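You operate a simulated robot arm through the tools that you are given. There is no shell and no other tool. Be economical: measure what you need, move in short steps, check, and stop when the job is done.

You are at the controls of a simulated robot arm. One attempt, no reset.

Task
Set the ring to three, heat the cocoa till it steams, switch off, pour it into the teal beaker.
Fine: lid off first, onto the worktop by the oven. The teal pan goes back on its ring. No spill; the other knobs and the other beaker stay as they are.
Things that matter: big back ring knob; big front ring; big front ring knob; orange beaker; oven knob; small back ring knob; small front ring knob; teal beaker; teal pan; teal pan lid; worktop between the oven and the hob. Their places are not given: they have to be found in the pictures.

Only the result counts: the job must be done as asked and must still hold three seconds after the hand-in. Knocking over, shifting, dropping, spilling or breaking anything else fails it. Lids that push on must go on centred and level and be pressed home; caps that screw on are set level and turned clockwise until they are tight.

Robot
A 7-joint arm with a two-finger parallel gripper, fixed in place. Base frame: the origin is at the foot of the arm, x ahead of it, y to its left, z up; the work surface is at about z = 0.904. Lengths are in m, angles in degrees, forces in N, time in s.
Its first joint turns from -166.0 to 166.0 degrees. Payload 4.4 kg.
The tool frame sits at the grasp point between the pads (the TCP): z along the fingers, y along the line on which they close. The tips reach 0.023 m beyond it. The gripper opens to 0.094 m. The fingers are 0.038 m wide and 0.01 m thick; the gripper's body (0.054 by 0.096 m) begins 0.039 m behind the TCP.
Orientation is that of the tool frame in the base frame, as a unit quaternion [x, y, z, w]. With the fingers straight down and closing along the base's y, the tool's x points along the base's -x, its y along +y and its z along -z.

Tools
- The arm moves only by the tool move_arm. Its argument "moves" is a list of rows, each a list of 7 numbers: the shift along the tool's x, y, z in cm, then the turn, a rotation vector about the tool's x, y, z in degrees, then the closure, from 0 (fully open) to 1 (shut). In form: [[tx, ty, tz, wx, wy, wz, claw], ...]. A call has 1 to 10 rows; each row is the pose to reach, as a shift and turn from the pose commanded when the call began, along the tool's axes at that moment. A row lasts 0.2 s, in which the tool goes at most 0.05 m and 8.6 degrees; a call with a longer step from one row to the next is refused whole, and so is a gripper value outside its range. Where a pose cannot be reached the arm comes as near as it can. A force on the tool above 40 N (or 10 N above the force at the start of the call, whichever is more), or a blocked arm, ends the call early, and 0.2 s more pass. Each finger travels about 0.072 m/s and halts on what it meets, pressing with about 39 N; the grip force reading is that of the motor and also rises with nothing between the fingers. The clock runs only during rows and for 0.2 s after the last one: add rows that repeat a pose to give the fingers time. It gives the time, the measured TCP pose, the force on the tool (base axes), the opening and the grip force at its end, in the units of the frame above (readings bear some noise), with the torque about the TCP (base axes, N m) and any sound that the robot's microphone picked up, and new pictures: "views" is both (left out), scene, wrist or none.
- Cameras (640 x 400 px; columns grow to the right, rows downward): "scene" is fixed at [0.2304, -0.4977, 1.4742]; the picture's right is [0.86, -0.51, 0.00], its down [-0.33, -0.57, -0.75] and it looks along [0.38, 0.65, -0.66] (base axes); focal length 214 px, centre (320, 200). "wrist" rides on the gripper at [0.086, 0.016, -0.074] in the tool frame; the picture's right is [-0.18, 0.98, 0.00], its down [-0.58, -0.11, -0.81] and it looks along [-0.79, -0.15, 0.59] (tool axes); focal length 243 px, centre (320, 200).
- measure_at(camera, pixels): for up to 12 pixels [column, row] of the newest picture of that camera ("zoom" is the newest enlarged one), the place [x, y, z] in the base frame of the surface seen there, good to about 0.002 m, but the place of the scene camera against the robot may be out by one fixed shift of up to 0.018 m in any direction. It takes no simulated time.
- inspect(camera, box): a new picture of the part [left, top, right, bottom] of that camera's present view, enlarged. It takes no simulated time.
- job_done(): hands the job in; it is judged then, once.

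Keep the steps short. Do not move on a guess: measure, check each grasp and each placing, and mend mistakes. In all there are 80 turns and 200 pictures (those below and enlarged ones count). Leave the gripper open and the arm clear of the work at the hand-in unless told otherwise, and finish with a single line.

The tools are called after ">>>" by a JSON object that holds its "method" and its "body". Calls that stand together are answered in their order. move_arm: Moves the arm, as the interface text tells. Its arguments: {"type":"object","properties":{"moves":{"type":"array","items":{"type":"array","items":{"type":"number"}}},"views":{"type":"string","enum":["both","scene","wrist","none"]}},"required":["moves"]} The other tools are called the same way: measure_at (camera, pixels) gives the place of the surface under pixels of a picture; inspect (camera, box) takes an enlarged picture of a part of a camera's view; job_done () hands the job in.

At the start:

```text
time: 0.0
eef_pos: [0.7633, 0.0343, 1.308]
tool_rot: [0.0, 1.0, 0.0, 0.0]
wrist_force: [0.5, -1.0, -0.3]
ft_torque: [-0.01, -0.03, 0.0]
gripper_width: 0.0941
finger_force: 0.1
```

scene: 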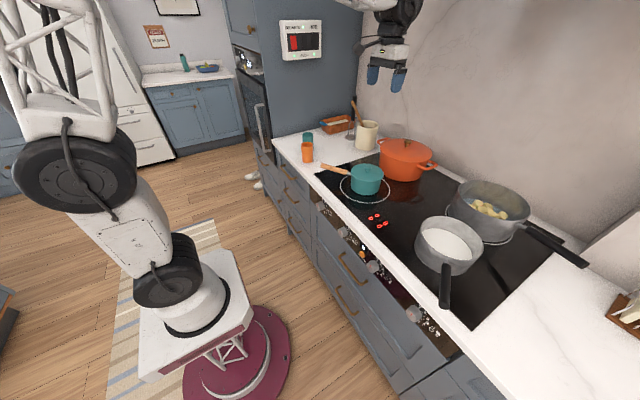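
wrist: 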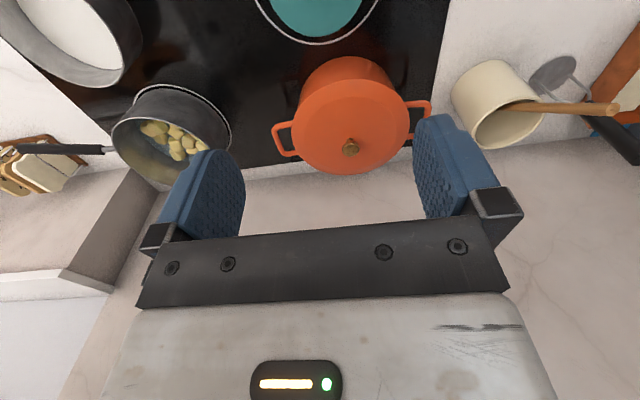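

I see the teal pan near (365,178) on the front-left ring and the knobs along the front panel. I'll enlarge these areas to look closer.

>>> {"method": "inspect", "body": {"camera": "scene", "box": [270, 110, 430, 210]}}

>>> {"method": "inspect", "body": {"camera": "scene", "box": [300, 180, 460, 360]}}

>>> {"method": "measure_at", "body": {"camera": "scene", "pixels": [[307, 148], [308, 137], [368, 165], [368, 172], [325, 166], [345, 174], [360, 200], [375, 218], [325, 150], [340, 160], [300, 165], [340, 195]]}}

```text
4.00 times, centred on (350, 160) of scene
```

zoom: 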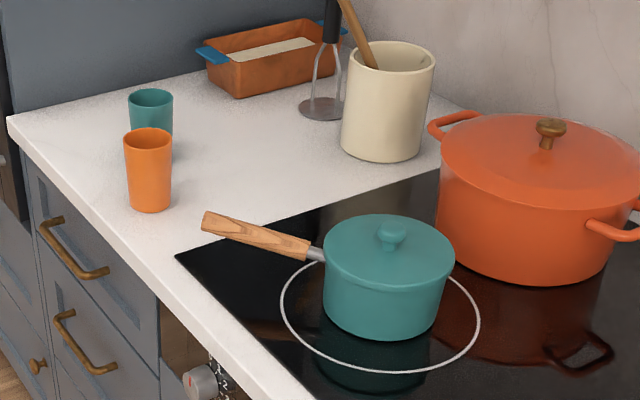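

```text
2.22 times, centred on (380, 270) of scene
```

zoom: 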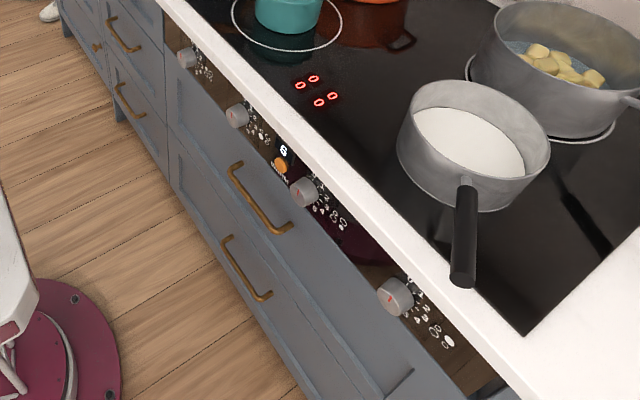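

```text
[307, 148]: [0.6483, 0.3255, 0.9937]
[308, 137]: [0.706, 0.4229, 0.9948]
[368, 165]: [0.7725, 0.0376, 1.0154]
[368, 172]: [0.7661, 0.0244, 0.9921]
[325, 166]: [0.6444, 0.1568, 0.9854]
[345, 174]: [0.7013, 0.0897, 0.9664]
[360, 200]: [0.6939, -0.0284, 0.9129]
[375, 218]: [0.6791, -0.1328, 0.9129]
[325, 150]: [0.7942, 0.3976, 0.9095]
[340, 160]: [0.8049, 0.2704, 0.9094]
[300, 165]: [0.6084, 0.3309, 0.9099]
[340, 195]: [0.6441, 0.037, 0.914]
```

I'll zoom into each knob's icon to find which one is for the big front ring.

>>> {"method": "inspect", "body": {"camera": "scene", "box": [312, 192, 344, 224]}}

>>> {"method": "inspect", "body": {"camera": "scene", "box": [336, 220, 376, 260]}}

>>> {"method": "inspect", "body": {"camera": "scene", "box": [358, 250, 398, 290]}}

>>> {"method": "inspect", "body": {"camera": "scene", "box": [400, 295, 450, 345]}}

>>> {"method": "inspect", "body": {"camera": "scene", "box": [330, 170, 430, 240]}}

```text
12.50 times, centred on (328, 208) of scene
```

zoom: 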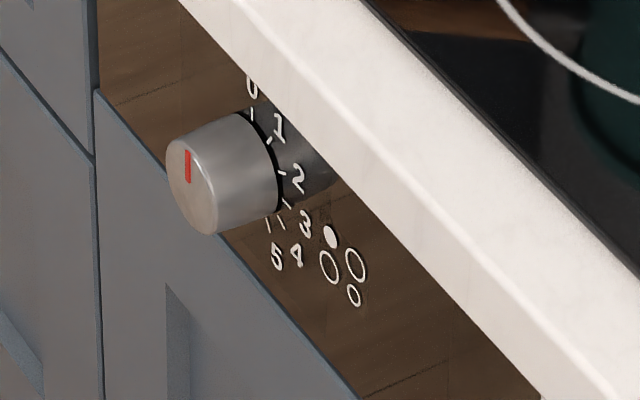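

```text
10.00 times, centred on (356, 240) of scene
```

zoom: 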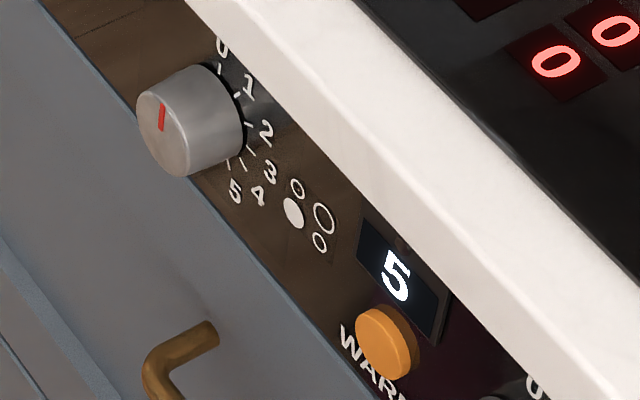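

```text
10.00 times, centred on (378, 270) of scene
```

zoom: 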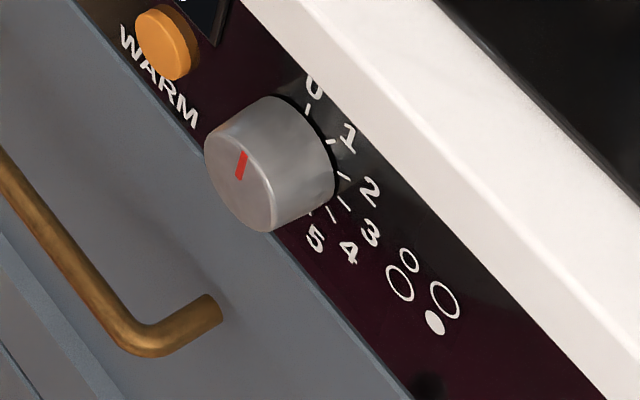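

```text
8.00 times, centred on (425, 320) of scene
```

zoom: 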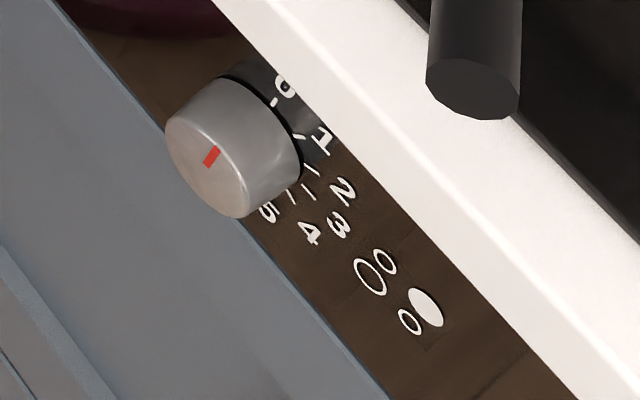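

```text
5.71 times, centred on (380, 205) of scene
```

zoom: 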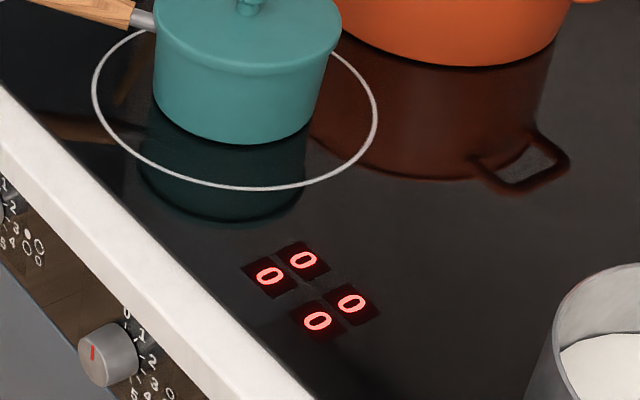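

Knob 2, at (355,232), has the filled big front icon, and the teal pan stands on that big front ring. I'll back the arm off toward the base so the wrist camera sees the pan, the lid and the beakers.

>>> {"method": "move_arm", "body": {"moves": [[5, 0, 0, 0, 0, 0, 0], [10, 0, 0, 0, 0, 0, 0], [15, 0, 0, 0, 0, 0, 0], [20, 0, 0, 0, 0, 0, 0], [25, 0, 0, 0, 0, 0, 0], [25, 0, 0, 0, 0, 0, 0]]}}

```text
time: 1.4
eef_pos: [0.5141, 0.0333, 1.3071]
tool_rot: [0.0, 1.0, 0.0, 0.0]
wrist_force: [-0.6, 0.9, 0.3]
ft_torque: [0.0, -0.02, 0.02]
gripper_width: 0.0939
finger_force: 0.1
```

scene: 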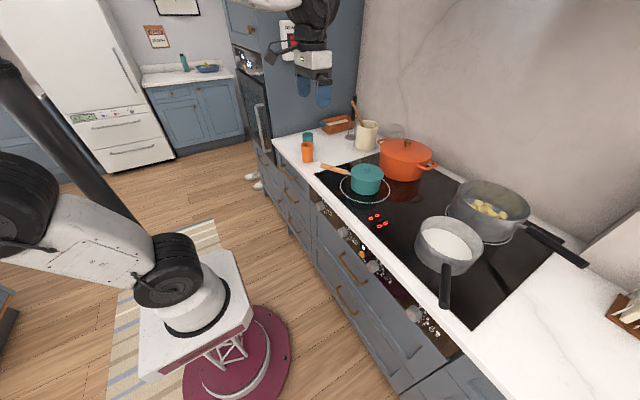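
wrist: 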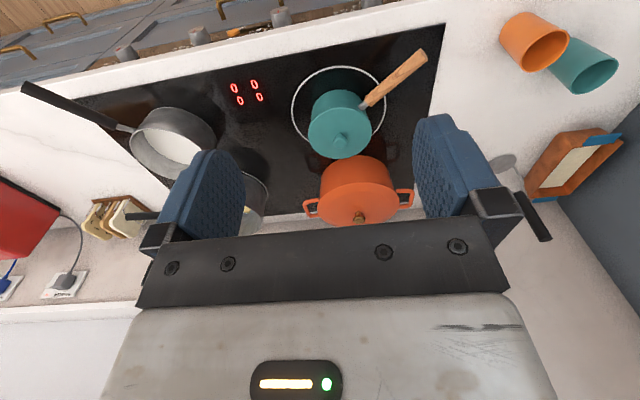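

A good view. I'll zoom in on the pan and the beakers in the wrist picture so I can measure them.

>>> {"method": "inspect", "body": {"camera": "wrist", "box": [280, 40, 440, 170]}}

>>> {"method": "measure_at", "body": {"camera": "wrist", "pixels": [[341, 141], [310, 138], [370, 136], [336, 116], [345, 156], [370, 100], [395, 77], [422, 53], [293, 105], [384, 100], [336, 68], [410, 72]]}}

>>> {"method": "measure_at", "body": {"camera": "wrist", "pixels": [[528, 68], [550, 66], [540, 50], [577, 92], [612, 62], [570, 60], [500, 100], [450, 45], [440, 100], [480, 60], [610, 45], [600, 80]]}}

>>> {"method": "inspect", "body": {"camera": "wrist", "box": [480, 0, 640, 110]}}

>>> {"method": "inspect", "body": {"camera": "wrist", "box": [180, 0, 340, 60]}}

```text
3.08 times, centred on (360, 105) of wrist
```

zoom: 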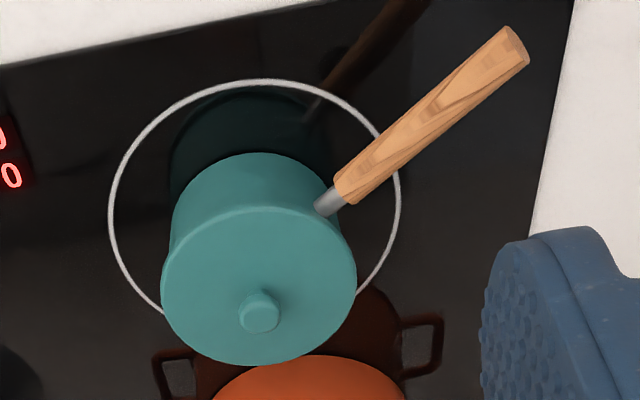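

```text
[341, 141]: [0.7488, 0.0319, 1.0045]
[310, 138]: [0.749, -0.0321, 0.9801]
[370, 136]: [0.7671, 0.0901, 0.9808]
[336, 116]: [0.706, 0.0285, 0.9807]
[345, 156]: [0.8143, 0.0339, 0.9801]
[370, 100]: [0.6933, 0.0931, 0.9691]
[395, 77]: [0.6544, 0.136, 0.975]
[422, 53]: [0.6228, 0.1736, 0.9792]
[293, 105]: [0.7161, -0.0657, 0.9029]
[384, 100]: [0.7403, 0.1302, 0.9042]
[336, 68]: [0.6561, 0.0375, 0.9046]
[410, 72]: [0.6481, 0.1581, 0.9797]
```

```text
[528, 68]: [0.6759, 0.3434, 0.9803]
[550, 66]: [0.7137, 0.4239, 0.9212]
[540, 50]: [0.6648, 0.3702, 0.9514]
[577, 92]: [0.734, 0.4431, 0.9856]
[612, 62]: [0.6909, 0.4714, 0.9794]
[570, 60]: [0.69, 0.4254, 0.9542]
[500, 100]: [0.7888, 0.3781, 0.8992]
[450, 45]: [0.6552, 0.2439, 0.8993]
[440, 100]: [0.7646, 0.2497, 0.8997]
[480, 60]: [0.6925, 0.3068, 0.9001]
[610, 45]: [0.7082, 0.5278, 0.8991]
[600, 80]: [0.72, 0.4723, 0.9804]
```

```text
3.64 times, centred on (560, 55) of wrist
```

zoom: 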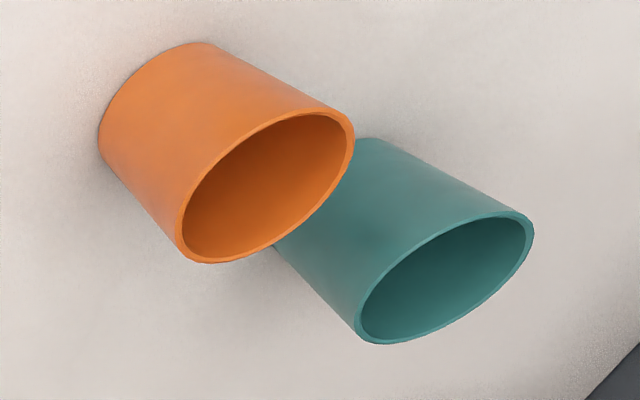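

```text
4.00 times, centred on (260, 30) of wrist
```

zoom: 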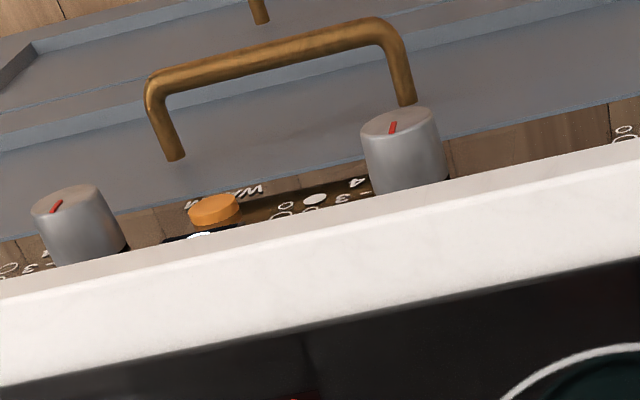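

The lid knob is at about (0.75,0.03,1.005) and the teal beaker's mouth is near (0.71,0.455,0.98). Next I'll measure what surrounds the worktop, the hob's edge and the knobs.

>>> {"method": "measure_at", "body": {"camera": "wrist", "pixels": [[630, 180], [600, 205], [505, 163], [530, 215], [540, 180], [615, 138], [418, 120], [437, 40], [480, 150], [520, 110], [470, 115], [355, 175]]}}

>>> {"method": "measure_at", "body": {"camera": "scene", "pixels": [[355, 232], [352, 231], [350, 235], [367, 128], [350, 137], [331, 125], [302, 158], [307, 158], [309, 130], [360, 145], [271, 140], [367, 168]]}}

>>> {"method": "measure_at", "body": {"camera": "wrist", "pixels": [[280, 12], [282, 20], [276, 14], [285, 14], [282, 28], [198, 35], [125, 52], [341, 143], [340, 138], [334, 141], [346, 141], [341, 146]]}}

```text
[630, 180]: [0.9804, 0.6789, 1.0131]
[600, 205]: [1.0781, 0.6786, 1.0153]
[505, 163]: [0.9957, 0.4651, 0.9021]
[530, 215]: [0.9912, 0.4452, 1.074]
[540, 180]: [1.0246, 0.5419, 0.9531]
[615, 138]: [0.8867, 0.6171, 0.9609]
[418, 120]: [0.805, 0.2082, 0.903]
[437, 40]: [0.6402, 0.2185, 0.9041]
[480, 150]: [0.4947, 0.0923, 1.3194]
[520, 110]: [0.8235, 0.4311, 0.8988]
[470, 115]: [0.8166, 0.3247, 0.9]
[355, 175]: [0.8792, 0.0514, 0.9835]
```

```text
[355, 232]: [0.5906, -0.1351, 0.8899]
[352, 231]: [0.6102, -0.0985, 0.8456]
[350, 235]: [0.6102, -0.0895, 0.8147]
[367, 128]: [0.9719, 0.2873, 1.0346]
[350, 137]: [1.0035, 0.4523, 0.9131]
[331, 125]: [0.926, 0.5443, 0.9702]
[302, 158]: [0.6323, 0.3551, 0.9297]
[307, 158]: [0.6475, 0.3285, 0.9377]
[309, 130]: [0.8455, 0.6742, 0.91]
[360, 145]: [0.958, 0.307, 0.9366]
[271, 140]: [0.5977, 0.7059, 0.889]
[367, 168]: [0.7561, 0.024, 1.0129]
```

```text
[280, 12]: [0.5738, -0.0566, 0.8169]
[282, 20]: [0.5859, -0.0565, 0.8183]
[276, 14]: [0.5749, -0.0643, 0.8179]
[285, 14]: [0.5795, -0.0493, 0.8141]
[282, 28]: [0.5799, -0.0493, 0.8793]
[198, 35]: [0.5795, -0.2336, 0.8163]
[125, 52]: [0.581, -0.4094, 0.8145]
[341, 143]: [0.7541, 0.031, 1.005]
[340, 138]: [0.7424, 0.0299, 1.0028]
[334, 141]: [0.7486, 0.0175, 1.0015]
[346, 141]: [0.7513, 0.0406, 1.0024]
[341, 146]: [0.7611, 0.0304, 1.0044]
```

The lid goes to the open spot around (0.80,0.32), clear of the beakers and the jar. I'm moving above the lid knob at about (0.752,0.030), down to z = 1.09.

>>> {"method": "move_arm", "body": {"moves": [[-4, 0, 3, 0, 0, 0, 0], [-8, 0, 6, 0, 0, 0, 0], [-12, -0.1, 9, 0, 0, 0, 0], [-16, -0.2, 12, 0, 0, 0, 0], [-20, -0.3, 15, 0, 0, 0, 0], [-23.8, -0.3, 18, 0, 0, 0, 0.2], [-23.8, -0.3, 21.5, 0, 0, 0, 0.3], [-23.8, -0.3, 21.5, 0, 0, 0, 0.3]]}}

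```text
time: 3.2
eef_pos: [0.7515, 0.0272, 1.0945]
tool_rot: [0.0, 1.0, 0.0, -0.001]
wrist_force: [-0.9, 0.5, -0.4]
ft_torque: [0.05, 0.02, -0.03]
gripper_width: 0.0656
finger_force: 0.1
```

scene: 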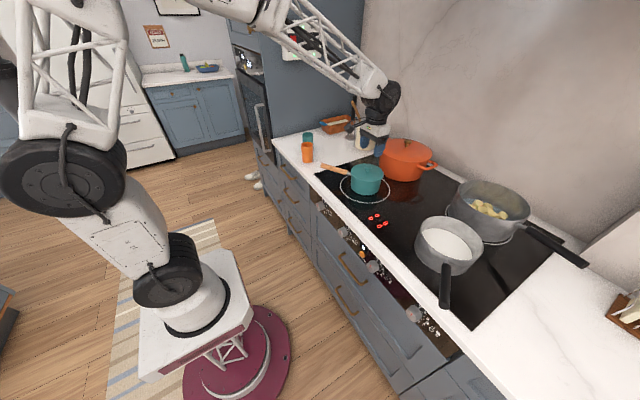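
wrist: 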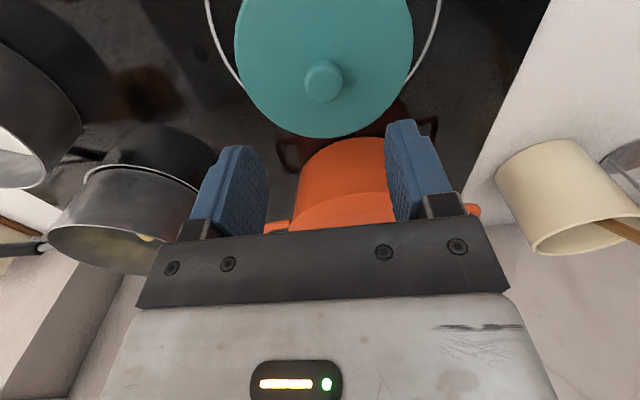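

Here is a close view of the lid knob at (325,82). I'll measure it again.

>>> {"method": "measure_at", "body": {"camera": "wrist", "pixels": [[325, 84], [308, 84], [341, 84], [325, 97], [325, 72], [325, 63], [325, 136], [237, 60], [412, 50], [280, 122]]}}

```text
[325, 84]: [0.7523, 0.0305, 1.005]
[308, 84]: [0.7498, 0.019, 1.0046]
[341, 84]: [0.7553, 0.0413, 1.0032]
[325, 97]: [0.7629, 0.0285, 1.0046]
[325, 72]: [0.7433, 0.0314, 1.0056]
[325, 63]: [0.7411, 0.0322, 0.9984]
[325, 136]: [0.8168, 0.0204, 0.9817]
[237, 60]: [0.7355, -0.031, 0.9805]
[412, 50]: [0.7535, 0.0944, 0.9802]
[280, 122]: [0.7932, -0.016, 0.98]
```

The knob centre is (0.753,0.030) with its top at 1.005. I'll lower to TCP z ≈ 1.008 and close.

>>> {"method": "move_arm", "body": {"moves": [[-0.1, 0.3, 3, 0, 0, 0, 0.4], [-0.1, 0.3, 6, 0, 0, 0, 0.4], [-0.1, 0.3, 8.6, 0, 0, 0, 0.4], [-0.1, 0.3, 8.6, 0, 0, 0, 0.6], [-0.1, 0.3, 8.6, 0, 0, 0, 0.8], [-0.1, 0.3, 8.6, 0, 0, 0, 0.9], [-0.1, 0.3, 8.6, 0, 0, 0, 0.9]]}}

```text
time: 4.8
eef_pos: [0.7513, 0.0321, 1.0057]
tool_rot: [-0.001, 1.0, -0.001, 0.0]
wrist_force: [-0.1, -0.1, 0.3]
ft_torque: [-0.01, 0.0, 0.0]
gripper_width: 0.0265
finger_force: 38.8
```

scene: 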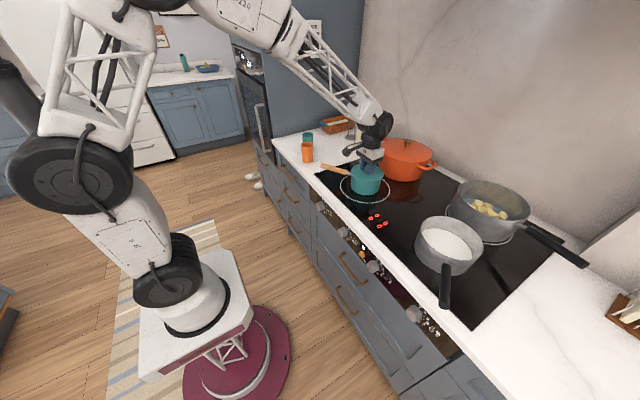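
wrist: 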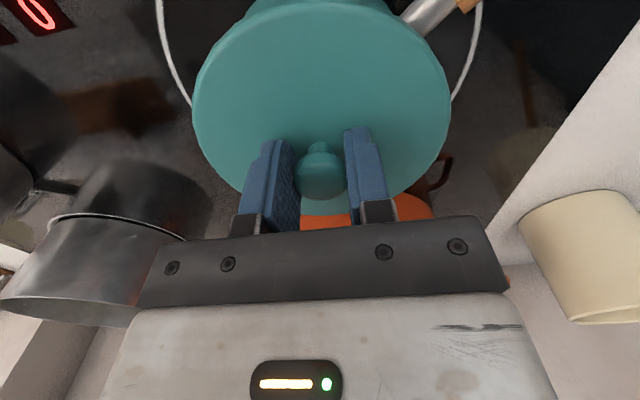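

The knob is held, with the gripper at 2.65 cm and 39 N. I'll lift straight up slowly.

>>> {"method": "move_arm", "body": {"moves": [[0, 0, -0.7, 0, 0, 0, 0.9], [0, 0, -1.5, 0, 0, 0, 0.9], [0, 0, -3, 0, 0, 0, 0.9], [0, 0, -5, 0, 0, 0, 0.9], [0, 0, -8, 0, 0, 0, 0.9], [0, 0, -11, 0, 0, 0, 0.9], [0, 0, -11, 0, 0, 0, 0.9]]}}

```text
time: 6.4
eef_pos: [0.7531, 0.0301, 1.1177]
tool_rot: [0.0, 1.0, 0.0, 0.0]
wrist_force: [-0.2, 0.2, -0.7]
ft_torque: [-0.05, -0.02, -0.01]
gripper_width: 0.0264
finger_force: 39.5
```

scene: 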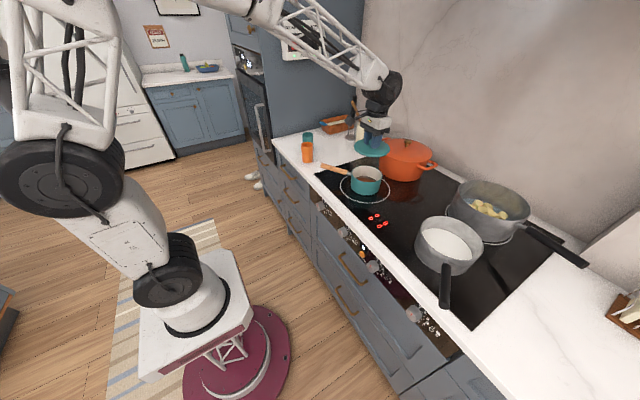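
wrist: 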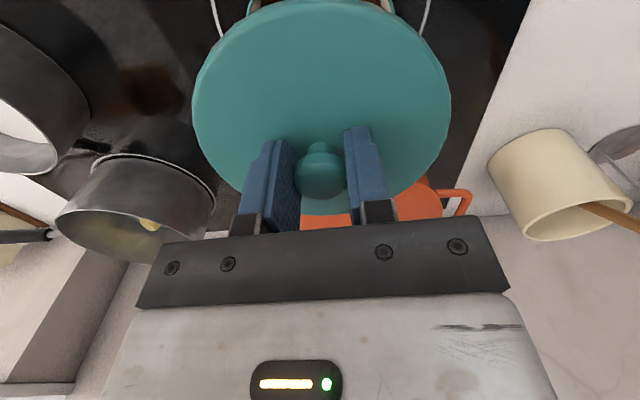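

The lid is off and level. I'll carry it over to (0.80,0.32), moving along y first.

>>> {"method": "move_arm", "body": {"moves": [[0, 4, 0, 0, 0, 0, 0.9], [0, 8, 0, 0, 0, 0, 0.9], [0, 12, 0, 0, 0, 0, 0.9], [0, 16, 0, 0, 0, 0, 0.9], [-1, 20, 0, 0, 0, 0, 0.9], [-2.5, 24, 0, 0, 0, 0, 0.9], [-4, 27, 0, 0, 0, 0, 0.9], [-4.7, 29, 0, 0, 0, 0, 0.9], [-4.7, 29, 0, 0, 0, 0, 0.9]]}}

```text
time: 8.4
eef_pos: [0.7991, 0.3262, 1.1167]
tool_rot: [0.0, 1.0, 0.0, 0.0]
wrist_force: [-0.3, 0.4, 0.1]
ft_torque: [0.01, 0.02, -0.02]
gripper_width: 0.0267
finger_force: 39.4
```

scene: 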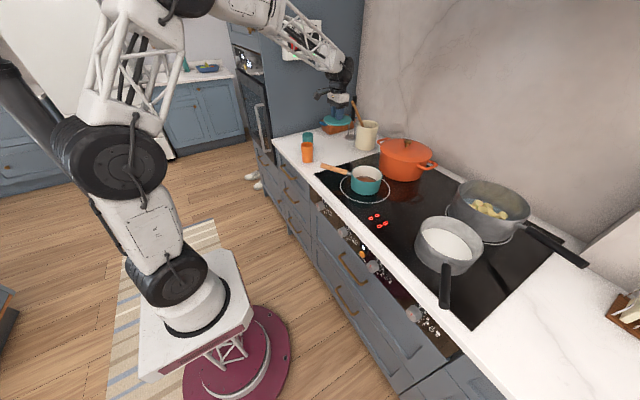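
wrist: 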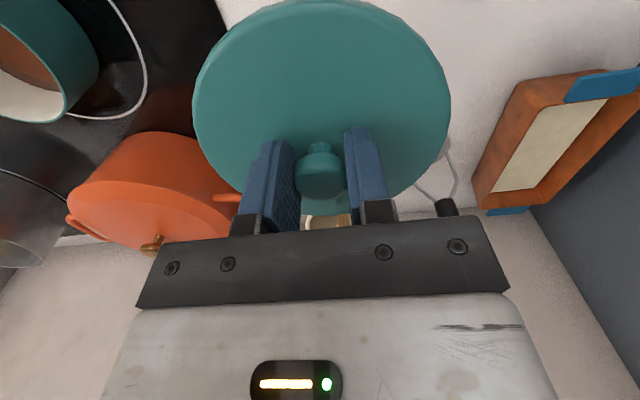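

I'll lower toward the worktop to TCP z ≈ 0.955, then look.

>>> {"method": "move_arm", "body": {"moves": [[0, 0, 4, 0, 0, 0, 0.9], [0, 0, 8, 0, 0, 0, 0.9], [0, 0, 12, 0, 0, 0, 0.9], [0, 0, 14.5, 0, 0, 0, 0.9], [0, 0, 16, 0, 0, 0, 0.9], [0, 0, 16, 0, 0, 0, 0.9]]}}

>>> {"method": "inspect", "body": {"camera": "scene", "box": [290, 90, 400, 180]}}

```text
time: 9.8
eef_pos: [0.8005, 0.3259, 0.9579]
tool_rot: [0.0, 1.0, 0.0, 0.0]
wrist_force: [0.9, 0.2, -0.4]
ft_torque: [0.0, -0.02, -0.03]
gripper_width: 0.0265
finger_force: 38.2
```

scene: 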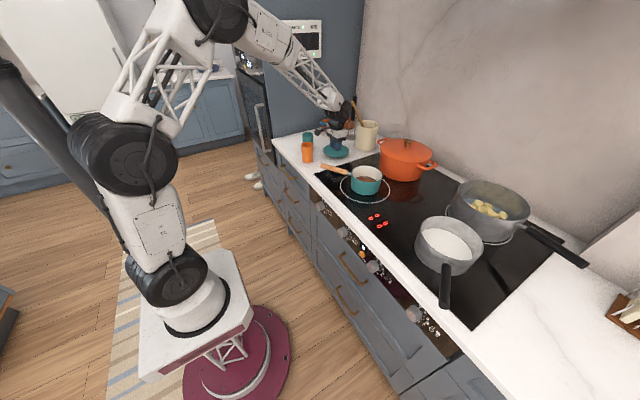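
wrist: 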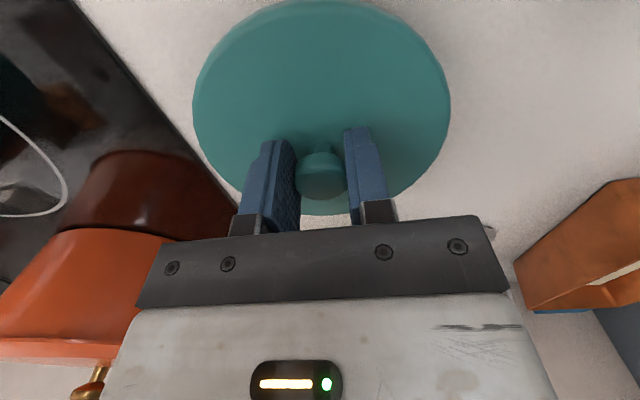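

```text
4.44 times, centred on (345, 135) of scene
```

zoom: 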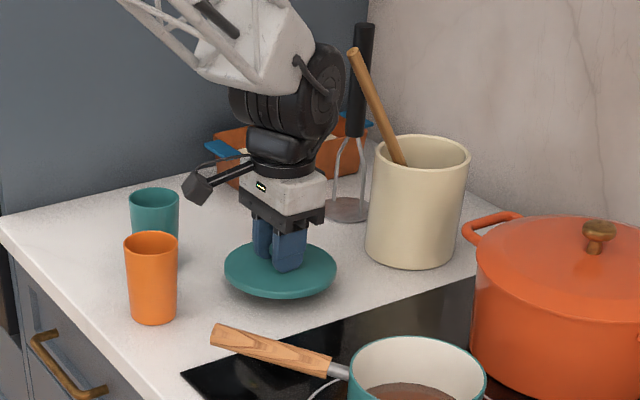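

The lid is still about 1–2 cm above the worktop. I'll lower in small rows and watch the force.

>>> {"method": "move_arm", "body": {"moves": [[0, 0, 0.4, 0, 0, 0, 0.9], [0, 0, 0.7, 0, 0, 0, 0.9], [0, 0, 1.0, 0, 0, 0, 0.9], [0, 0, 1.2, 0, 0, 0, 0.9], [0, 0, 1.2, 0, 0, 0, 0.9]], "views": "none"}}

>>> {"method": "move_arm", "body": {"moves": [[0, 0, 0.2, 0, 0, 0, 0.9], [0, 0, 0.4, 0, 0, 0, 0.9], [0, 0, 0.4, 0, 0, 0, 0.9]], "views": "none"}}

>>> {"method": "inspect", "body": {"camera": "scene", "box": [310, 120, 370, 170]}}

```text
time: 11.0
eef_pos: [0.8005, 0.3234, 0.9462]
tool_rot: [0.0, 1.0, -0.001, 0.0]
wrist_force: [0.3, -0.2, -1.2]
ft_torque: [-0.01, -0.01, 0.0]
gripper_width: 0.0267
finger_force: 38.8
```

```text
time: 11.8
eef_pos: [0.7989, 0.3231, 0.9425]
tool_rot: [0.0, 1.0, 0.0, -0.001]
wrist_force: [-1.0, -0.3, -2.1]
ft_torque: [0.01, 0.0, -0.01]
gripper_width: 0.0264
finger_force: 39.0
```

```text
8.00 times, centred on (340, 145) of scene
```

zoom: 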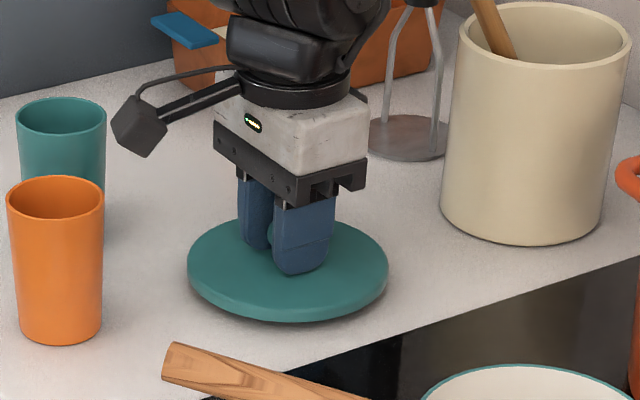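

>>> {"method": "move_arm", "body": {"moves": [[0, 0, 0.15, 0, 0, 0, 0.9], [0, 0, 0.3, 0, 0, 0, 0.9], [0, 0, 0.3, 0, 0, 0, 0.9]], "views": "none"}}

>>> {"method": "move_arm", "body": {"moves": [[0, 0, 0.15, 0, 0, 0, 0.9], [0, 0, 0.3, 0, 0, 0, 0.9], [0, 0, 0.3, 0, 0, 0, 0.9]], "views": "none"}}

```text
time: 12.6
eef_pos: [0.7999, 0.324, 0.9402]
tool_rot: [0.0, 1.0, 0.0, 0.001]
wrist_force: [-4.4, 1.4, 15.9]
ft_torque: [0.04, 0.34, -0.08]
gripper_width: 0.027
finger_force: 38.3
```

```text
time: 13.5
eef_pos: [0.8005, 0.3243, 0.9386]
tool_rot: [0.0, 1.0, 0.002, 0.001]
wrist_force: [0.4, -0.6, 1.3]
ft_torque: [-0.01, 0.09, 0.03]
gripper_width: 0.0264
finger_force: 38.8
stopped in row 3: the force on the tool passed its limit at 41 N (the readings are from after the stop); the commanded pose is now the measured one
```

Contact: the lid is on the worktop. I'll open gradually and rise.

>>> {"method": "move_arm", "body": {"moves": [[0, 0, 0, 0, 0, 0, 0.75], [0, 0, 0, 0, 0, 0, 0.5], [0, 0, 0, 0, 0, 0, 0.4], [0, 0, 0, 0, 0, 0, 0.4], [0, 0, -2, 0, 0, 0, 0.4], [0, 0, -5, 0, 0, 0, 0.3], [0, 0, -9, 0, 0, 0, 0.1], [0, 0, -13, 0, 0, 0, 0], [0, 0, -17, 0, 0, 0, 0]]}}

```text
time: 15.5
eef_pos: [0.8007, 0.3208, 1.1041]
tool_rot: [0.0, 1.0, 0.002, 0.0]
wrist_force: [1.1, 0.0, -1.0]
ft_torque: [0.0, 0.0, 0.0]
gripper_width: 0.094
finger_force: 0.0
```

scene: 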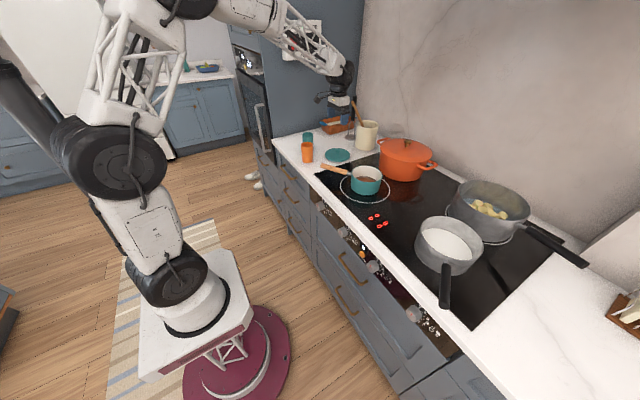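
wrist: 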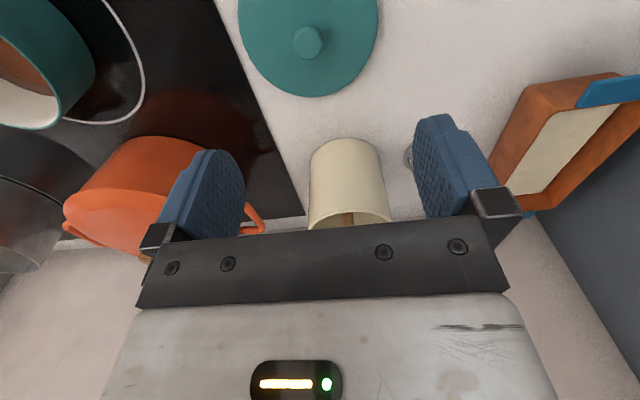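

The lid lies flat on the worktop. Next comes the ring knob: I'll raise and back away to the front of the counter.

>>> {"method": "move_arm", "body": {"moves": [[3, 0, -4, 0, 0, 0, 0], [7, -1, -8, 0, 0, 0, 0], [11, -3, -10, 0, 0, 0, 0], [15, -6, -10, 0, 0, 0, 0], [19, -9, -10, 0, 0, 0, 0], [23, -12, -10, 0, 0, 0, 0], [27, -15, -10, 0, 0, 0, 0], [31, -18, -10, 0, 0, 0, 0], [35, -21, -10, 0, 0, 0, 0], [38, -24, -10, 0, 0, 0, 0]], "views": "none"}}

>>> {"method": "move_arm", "body": {"moves": [[0, -3, 0, 0, -8, 0, 0], [0, -6, 0, 0, -16, 0, 0], [0, -9, 0, 0, -24, 0, 0], [0, -12, 0, 0, -32, 0, 0], [0, -14, 0, 0, -40, 0, 0], [0, -14, 0, 0, -48, 0, 0], [0, -14, 0, 0, -56, 0, 0], [0, -14, 0, 0, -64, 0, 0], [0, -14, 0, 0, -72, 0, 0], [0, -14, 0, 0, -80, 0, 0]]}}

```text
refused: row 2 steps farther than a row can; nothing moved
```

```text
time: 17.7
eef_pos: [0.8, 0.1838, 1.1074]
tool_rot: [0.002, 0.765, 0.003, 0.644]
wrist_force: [0.2, 0.7, 1.0]
ft_torque: [0.0, 0.07, -0.05]
gripper_width: 0.0937
finger_force: 0.1
```

scene: 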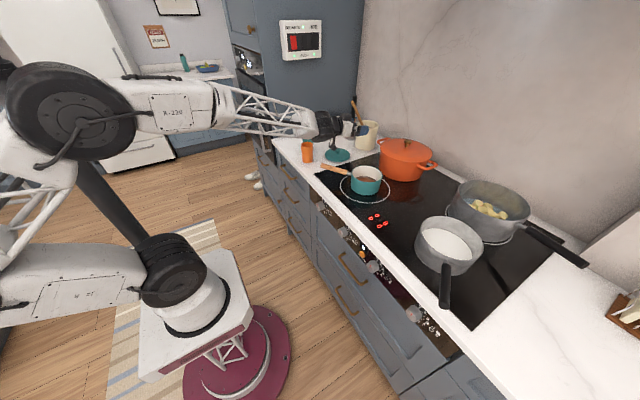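
wrist: 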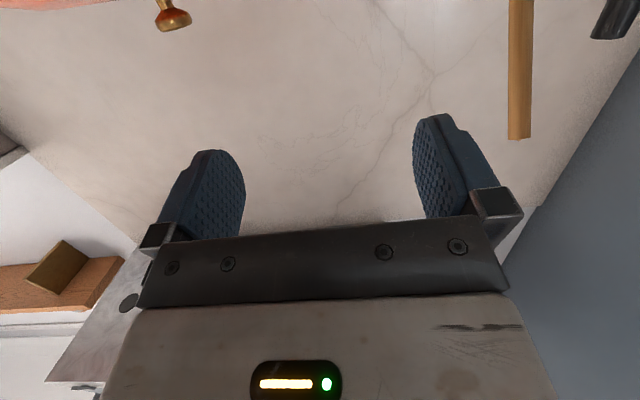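

The first call was refused, so the second one ran too early. I'll check that nothing was touched before going on.

>>> {"method": "inspect", "body": {"camera": "scene", "box": [270, 90, 430, 210]}}

```text
3.33 times, centred on (350, 150) of scene
```

zoom: 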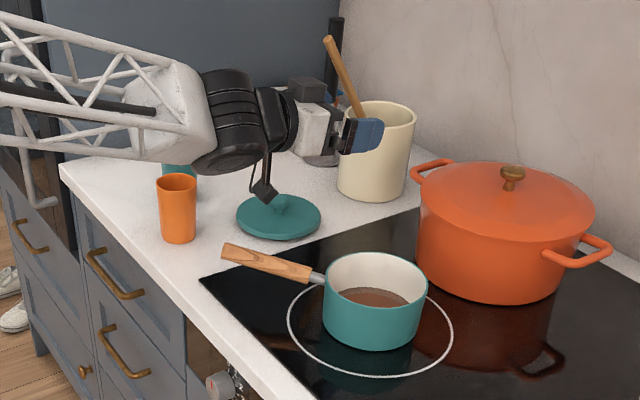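

Everything stands as before. I'll back straight away from the counter, slightly upward, and toward y = −0.06.

>>> {"method": "move_arm", "body": {"moves": [[-2, 0, -2, 0, 0, 0, 0], [-2, -1, -6, 0, 0, 0, 0], [-2, -3, -10, 0, 0, 0, 0], [-1, -6, -13.5, 0, 0, 0, 0], [0, -9, -17, 0, 0, 0, 0], [0, -12, -20.5, 0, 0, 0, 0], [0, -15, -24, 0, 0, 0, 0], [0, -18, -27.5, 0, 0, 0, 0], [0, -21, -31, 0, 0, 0, 0], [0, -24, -34.5, 0, 0, 0, 0]], "views": "scene"}}

```text
time: 19.9
eef_pos: [0.4638, -0.0453, 1.1367]
tool_rot: [-0.028, 0.809, -0.015, 0.586]
wrist_force: [-0.2, 0.3, 1.8]
ft_torque: [0.01, 0.09, -0.01]
gripper_width: 0.0941
finger_force: 0.1
out of reach, approached as far as the arm can: row 9, 10
```

scene: 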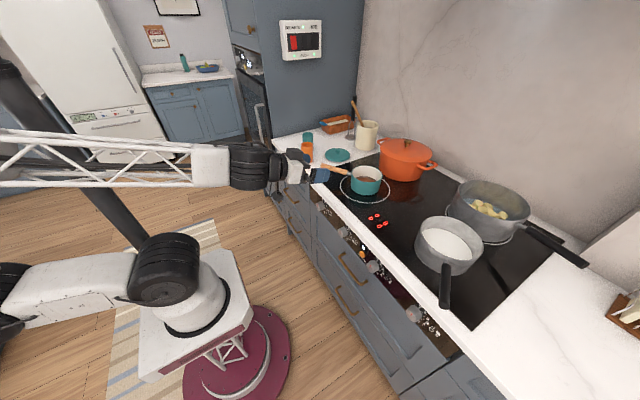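

The arm is folded as far as it goes here, with the tool about 18° below horizontal. I'll go lower, toward the knob's height, and level the tool there.

>>> {"method": "move_arm", "body": {"moves": [[3, 0, 2, 0, 0, 0, 0], [6, 0, 4, 0, 0, 0, 0], [9, -0.3, 6, 0, -3, 0, 0], [12, -0.6, 7.5, 0, -6, 0, 0], [15, -1, 8.5, 0, -10, 0, 0], [17.5, -1.2, 9.5, 0, -14, 0, 0], [17.5, -1.2, 9.5, 0, -18, 0, 0], [17.5, -1.2, 9.5, 0, -18, 0, 0]]}}

```text
time: 21.7
eef_pos: [0.5232, -0.0694, 0.9773]
tool_rot: [0.0, 0.655, 0.001, 0.756]
wrist_force: [-0.5, 0.3, 0.2]
ft_torque: [-0.01, 0.01, 0.02]
gripper_width: 0.0938
finger_force: 0.0
```

scene: 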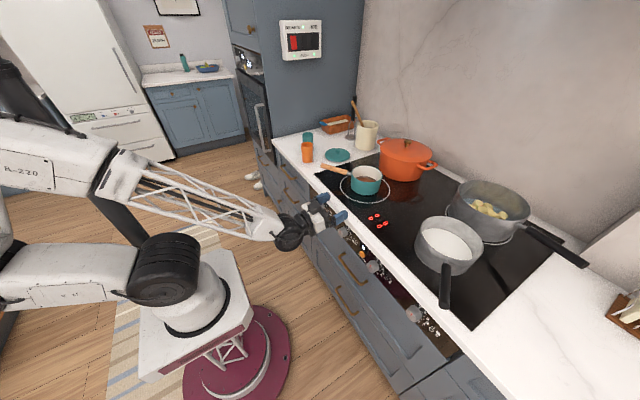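
wrist: 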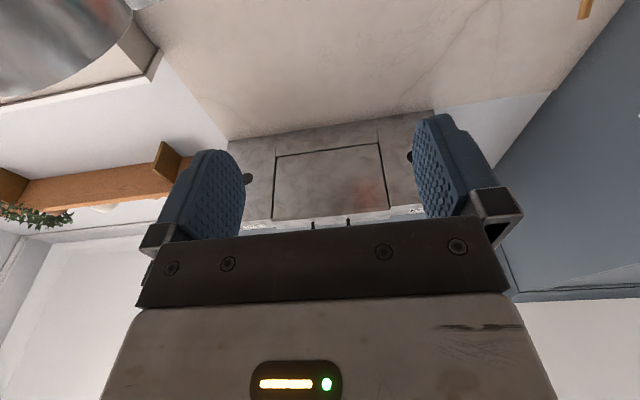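

The tool points about 8° up now. I'll level it and lower to knob height, staying in front of the knob.

>>> {"method": "move_arm", "body": {"moves": [[3.5, 0.3, -1.5, 0, 2, 0, 0], [7, 0.6, -3, 0, 4, 0, 0], [10.5, 0.9, -4, 0, 6, 0, 0], [13.5, 1.2, -4.5, 0, 8.1, 0, 0], [15.7, 1.2, -4.5, 0, 8.1, 0, 0], [15.7, 1.2, -4.5, 0, 8.1, 0, 0]]}}

>>> {"method": "inspect", "body": {"camera": "scene", "box": [290, 180, 390, 280]}}

```text
time: 23.1
eef_pos: [0.499, -0.0582, 0.8158]
tool_rot: [0.0, 0.707, 0.0, 0.707]
wrist_force: [0.6, 0.3, 0.6]
ft_torque: [0.01, 0.01, -0.02]
gripper_width: 0.0939
finger_force: 0.3
```

scene: 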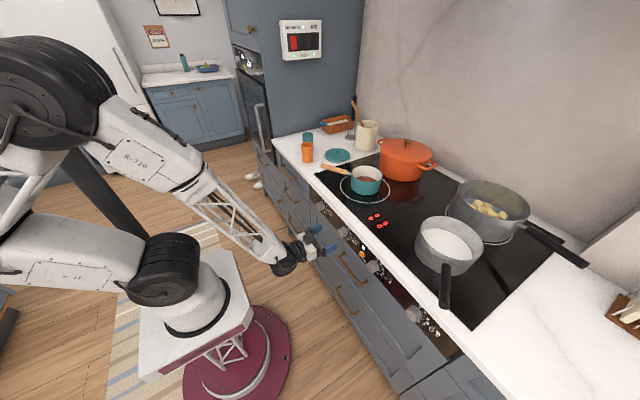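
wrist: 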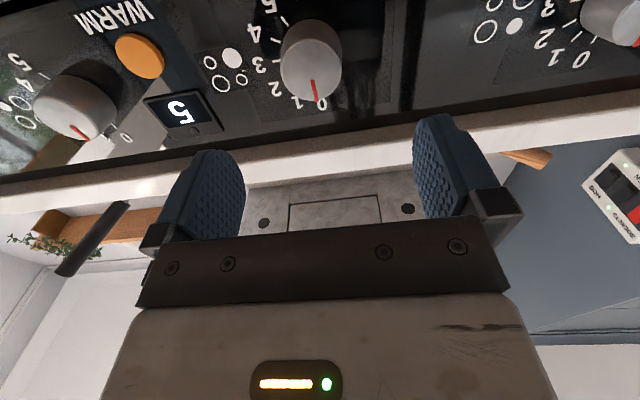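

```text
4.00 times, centred on (340, 230) of scene
```

zoom: 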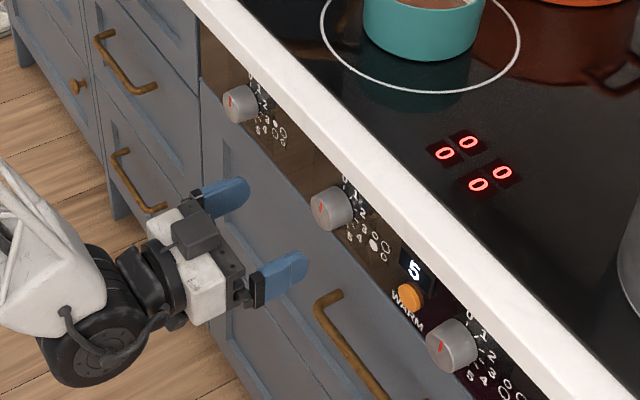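

The tool is level and the wrist picture shows the knob at (311,65) with its red mark at 0. I'll measure it.

>>> {"method": "inspect", "body": {"camera": "wrist", "box": [200, 0, 400, 125]}}

>>> {"method": "measure_at", "body": {"camera": "wrist", "pixels": [[310, 76], [283, 70], [340, 70], [311, 102], [310, 52], [313, 90], [290, 40], [360, 60], [330, 135], [310, 22], [330, 30], [250, 130]]}}

```text
3.20 times, centred on (300, 62) of wrist
```

zoom: 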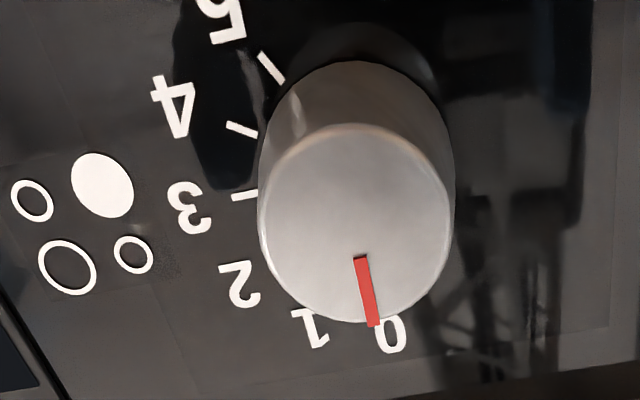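

```text
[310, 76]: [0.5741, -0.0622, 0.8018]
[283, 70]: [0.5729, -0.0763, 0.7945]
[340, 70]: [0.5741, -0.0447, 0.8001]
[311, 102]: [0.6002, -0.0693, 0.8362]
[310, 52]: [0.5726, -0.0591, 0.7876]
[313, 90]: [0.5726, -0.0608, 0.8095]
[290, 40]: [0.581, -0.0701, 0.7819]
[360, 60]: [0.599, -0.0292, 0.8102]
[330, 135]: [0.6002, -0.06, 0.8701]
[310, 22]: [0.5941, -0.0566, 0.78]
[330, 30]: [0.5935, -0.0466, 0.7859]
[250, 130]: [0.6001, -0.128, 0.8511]
```

>>> {"method": "measure_at", "body": {"camera": "wrist", "pixels": [[322.5, 104], [297.5, 102.5], [275, 88.4], [258.8, 64.7], [254.7, 32.8], [269.4, 7], [276.6, 61.3], [275.3, 40.3], [284.4, 21.2], [312, 82], [316, 99]]}}

```text
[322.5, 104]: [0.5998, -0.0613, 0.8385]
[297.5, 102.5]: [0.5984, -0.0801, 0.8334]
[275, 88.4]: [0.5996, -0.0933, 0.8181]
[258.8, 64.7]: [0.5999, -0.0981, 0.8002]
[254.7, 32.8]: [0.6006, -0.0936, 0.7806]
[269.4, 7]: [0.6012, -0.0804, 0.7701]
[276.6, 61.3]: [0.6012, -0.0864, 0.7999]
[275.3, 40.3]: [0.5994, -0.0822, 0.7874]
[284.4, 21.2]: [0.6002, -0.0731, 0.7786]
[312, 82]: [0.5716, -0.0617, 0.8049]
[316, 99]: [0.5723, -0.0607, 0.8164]
```

The dial ticks are 30° apart: 0 is up and 3 is at 90° clockwise. The knob axis is at y = −0.0605, z = 0.800. I'll align, move in to x ≈ 0.570 and close.

>>> {"method": "move_arm", "body": {"moves": [[1.58, -0.23, 0, 0, 0, 0, 0], [1.58, -0.23, 3, 0, 0, 0, 0.2], [1.58, -0.23, 5.5, 0, 0, 0, 0.2], [1.58, -0.23, 7.0, 0, 0, 0, 0.2], [1.58, -0.23, 7.0, 0, 0, 0, 0.4], [1.58, -0.23, 7.0, 0, 0, 0, 0.6], [1.58, -0.23, 7.0, 0, 0, 0, 0.8], [1.58, -0.23, 7.0, 0, 0, 0, 0.8], [1.58, -0.23, 7.0, 0, 0, 0, 0.8]]}}

```text
time: 24.8
eef_pos: [0.569, -0.0591, 0.8003]
tool_rot: [0.003, 0.706, -0.001, 0.708]
wrist_force: [2.2, -9.3, -1.6]
ft_torque: [0.07, 0.04, -0.22]
gripper_width: 0.0388
finger_force: 44.9
stopped in row 8: the force on the tool passed its limit at 42 N (the readings are from after the stop); the commanded pose is now the measured one
```

scene: 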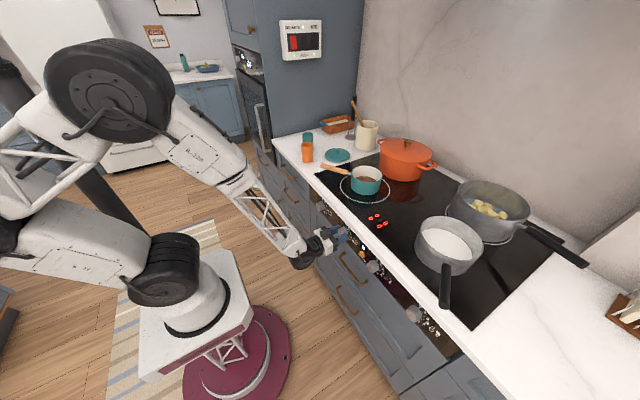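
wrist: 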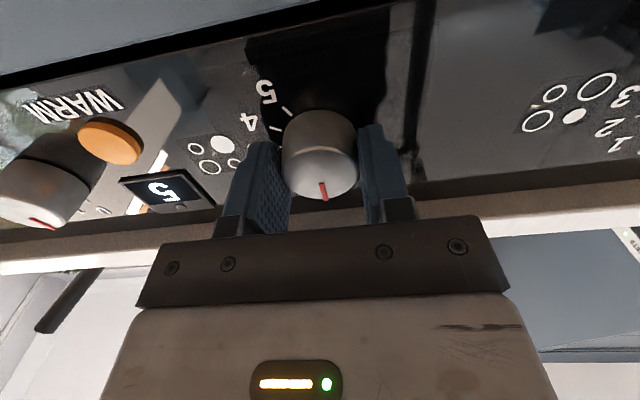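

The knob is gripped, opening 3.9 cm, with a small side force of −9 N, so I'll ease y by −1 mm. Then I'll turn 40° clockwise as a first check.

>>> {"method": "move_arm", "body": {"moves": [[0, -0.1, 0, 0, 0, 0, 0.8], [0, -0.1, 0, 0, 0, 8, 0.8], [0, -0.1, 0, 0, 0, 16, 0.8], [0, -0.1, 0, 0, 0, 24, 0.8], [0, -0.1, 0, 0, 0, 32, 0.8], [0, -0.1, 0, 0, 0, 40, 0.8], [0, -0.1, 0, 0, 0, 40, 0.8]]}}

>>> {"method": "inspect", "body": {"camera": "scene", "box": [340, 195, 400, 245]}}

```text
time: 25.8
eef_pos: [0.5695, -0.0603, 0.7999]
tool_rot: [0.141, 0.692, 0.141, 0.693]
wrist_force: [3.4, 13.0, -2.0]
ft_torque: [0.01, 0.46, 0.56]
gripper_width: 0.0388
finger_force: 45.3
stopped in row 5: the force on the tool passed its limit at 41 N (the readings are from after the stop); the commanded pose is now the measured one
```

scene: 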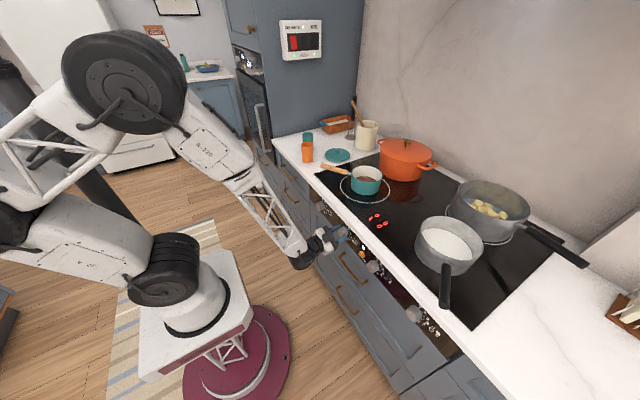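
wrist: 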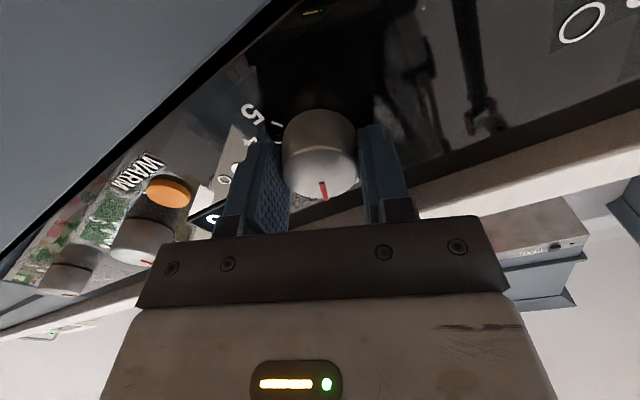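

```text
8.00 times, centred on (370, 220) of scene
```

zoom: 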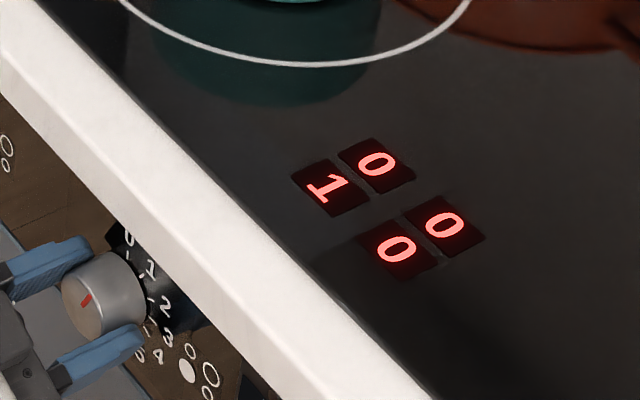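

The display now shows 1 for the front-left ring. I'll keep turning, with a slight centring shift.

>>> {"method": "move_arm", "body": {"moves": [[0.02, 0.06, 0, 0, 0, 0, 0.8], [0.02, 0.06, 0, 0, 0, 6, 0.8], [0.02, 0.06, 0, 0, 0, 12, 0.8], [0.02, 0.06, 0, 0, 0, 18, 0.8], [0.02, 0.06, 0, 0, 0, 24, 0.8], [0.02, 0.06, 0, 0, 0, 30, 0.8], [0.02, 0.06, 0, 0, 0, 36, 0.8], [0.02, 0.06, 0, 0, 0, 36, 0.8]], "views": "wrist"}}

>>> {"method": "inspect", "body": {"camera": "scene", "box": [340, 195, 400, 245]}}

```text
time: 27.6
eef_pos: [0.5686, -0.0593, 0.801]
tool_rot: [0.348, 0.615, 0.348, 0.616]
wrist_force: [19.2, -19.9, -10.4]
ft_torque: [0.03, 0.07, -0.71]
gripper_width: 0.0387
finger_force: 44.8
```

wrist: 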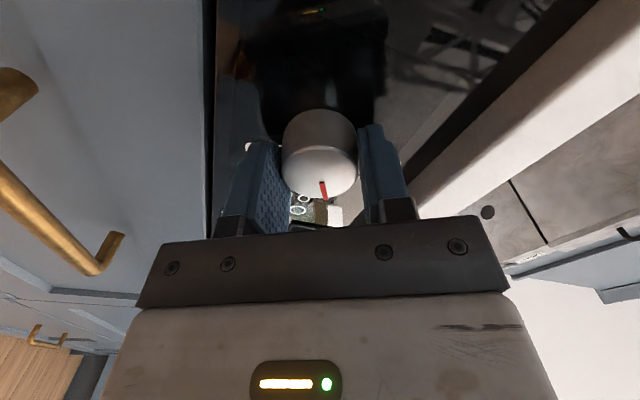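

```text
8.00 times, centred on (370, 220) of scene
```

zoom: 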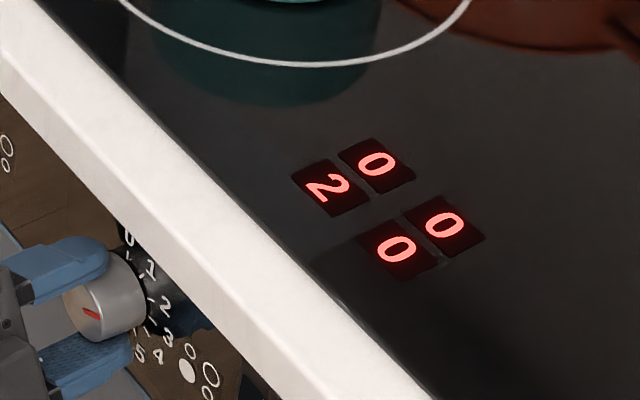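

It shows 2 at about 59°. I'll turn the remaining 31°.

>>> {"method": "move_arm", "body": {"moves": [[-0.02, -0.04, 0.05, 0, 0, 0, 0.8], [-0.02, -0.04, 0.05, 0, 0, 6, 0.8], [-0.02, -0.04, 0.05, 0, 0, 12, 0.8], [-0.02, -0.04, 0.05, 0, 0, 18, 0.8], [-0.02, -0.04, 0.05, 0, 0, 24, 0.8], [-0.02, -0.04, 0.05, 0, 0, 31, 0.8], [-0.02, -0.04, 0.05, 0, 0, 31, 0.8]], "views": "wrist"}}

>>> {"method": "inspect", "body": {"camera": "scene", "box": [340, 195, 400, 245]}}

```text
time: 28.5
eef_pos: [0.5685, -0.0599, 0.7994]
tool_rot: [0.417, 0.57, 0.417, 0.572]
wrist_force: [-14.8, 2.5, 10.0]
ft_torque: [0.03, -0.26, 0.08]
gripper_width: 0.0385
finger_force: 45.3
stopped in row 4: the force on the tool passed its limit at 44 N (the readings are from after the stop); the commanded pose is now the measured one
```

wrist: 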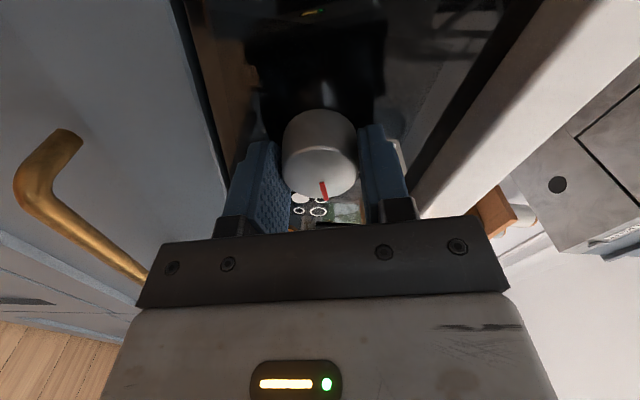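

```text
8.00 times, centred on (370, 220) of scene
```

zoom: 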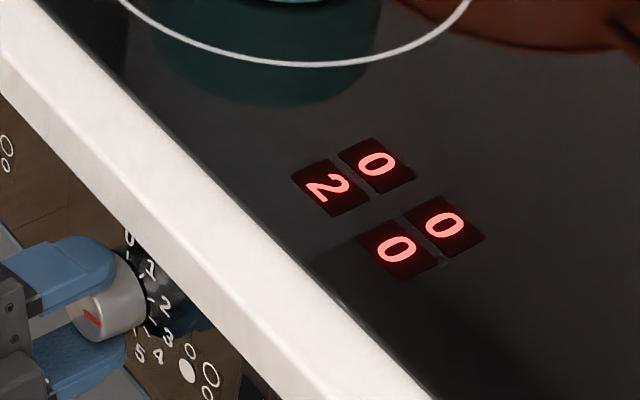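

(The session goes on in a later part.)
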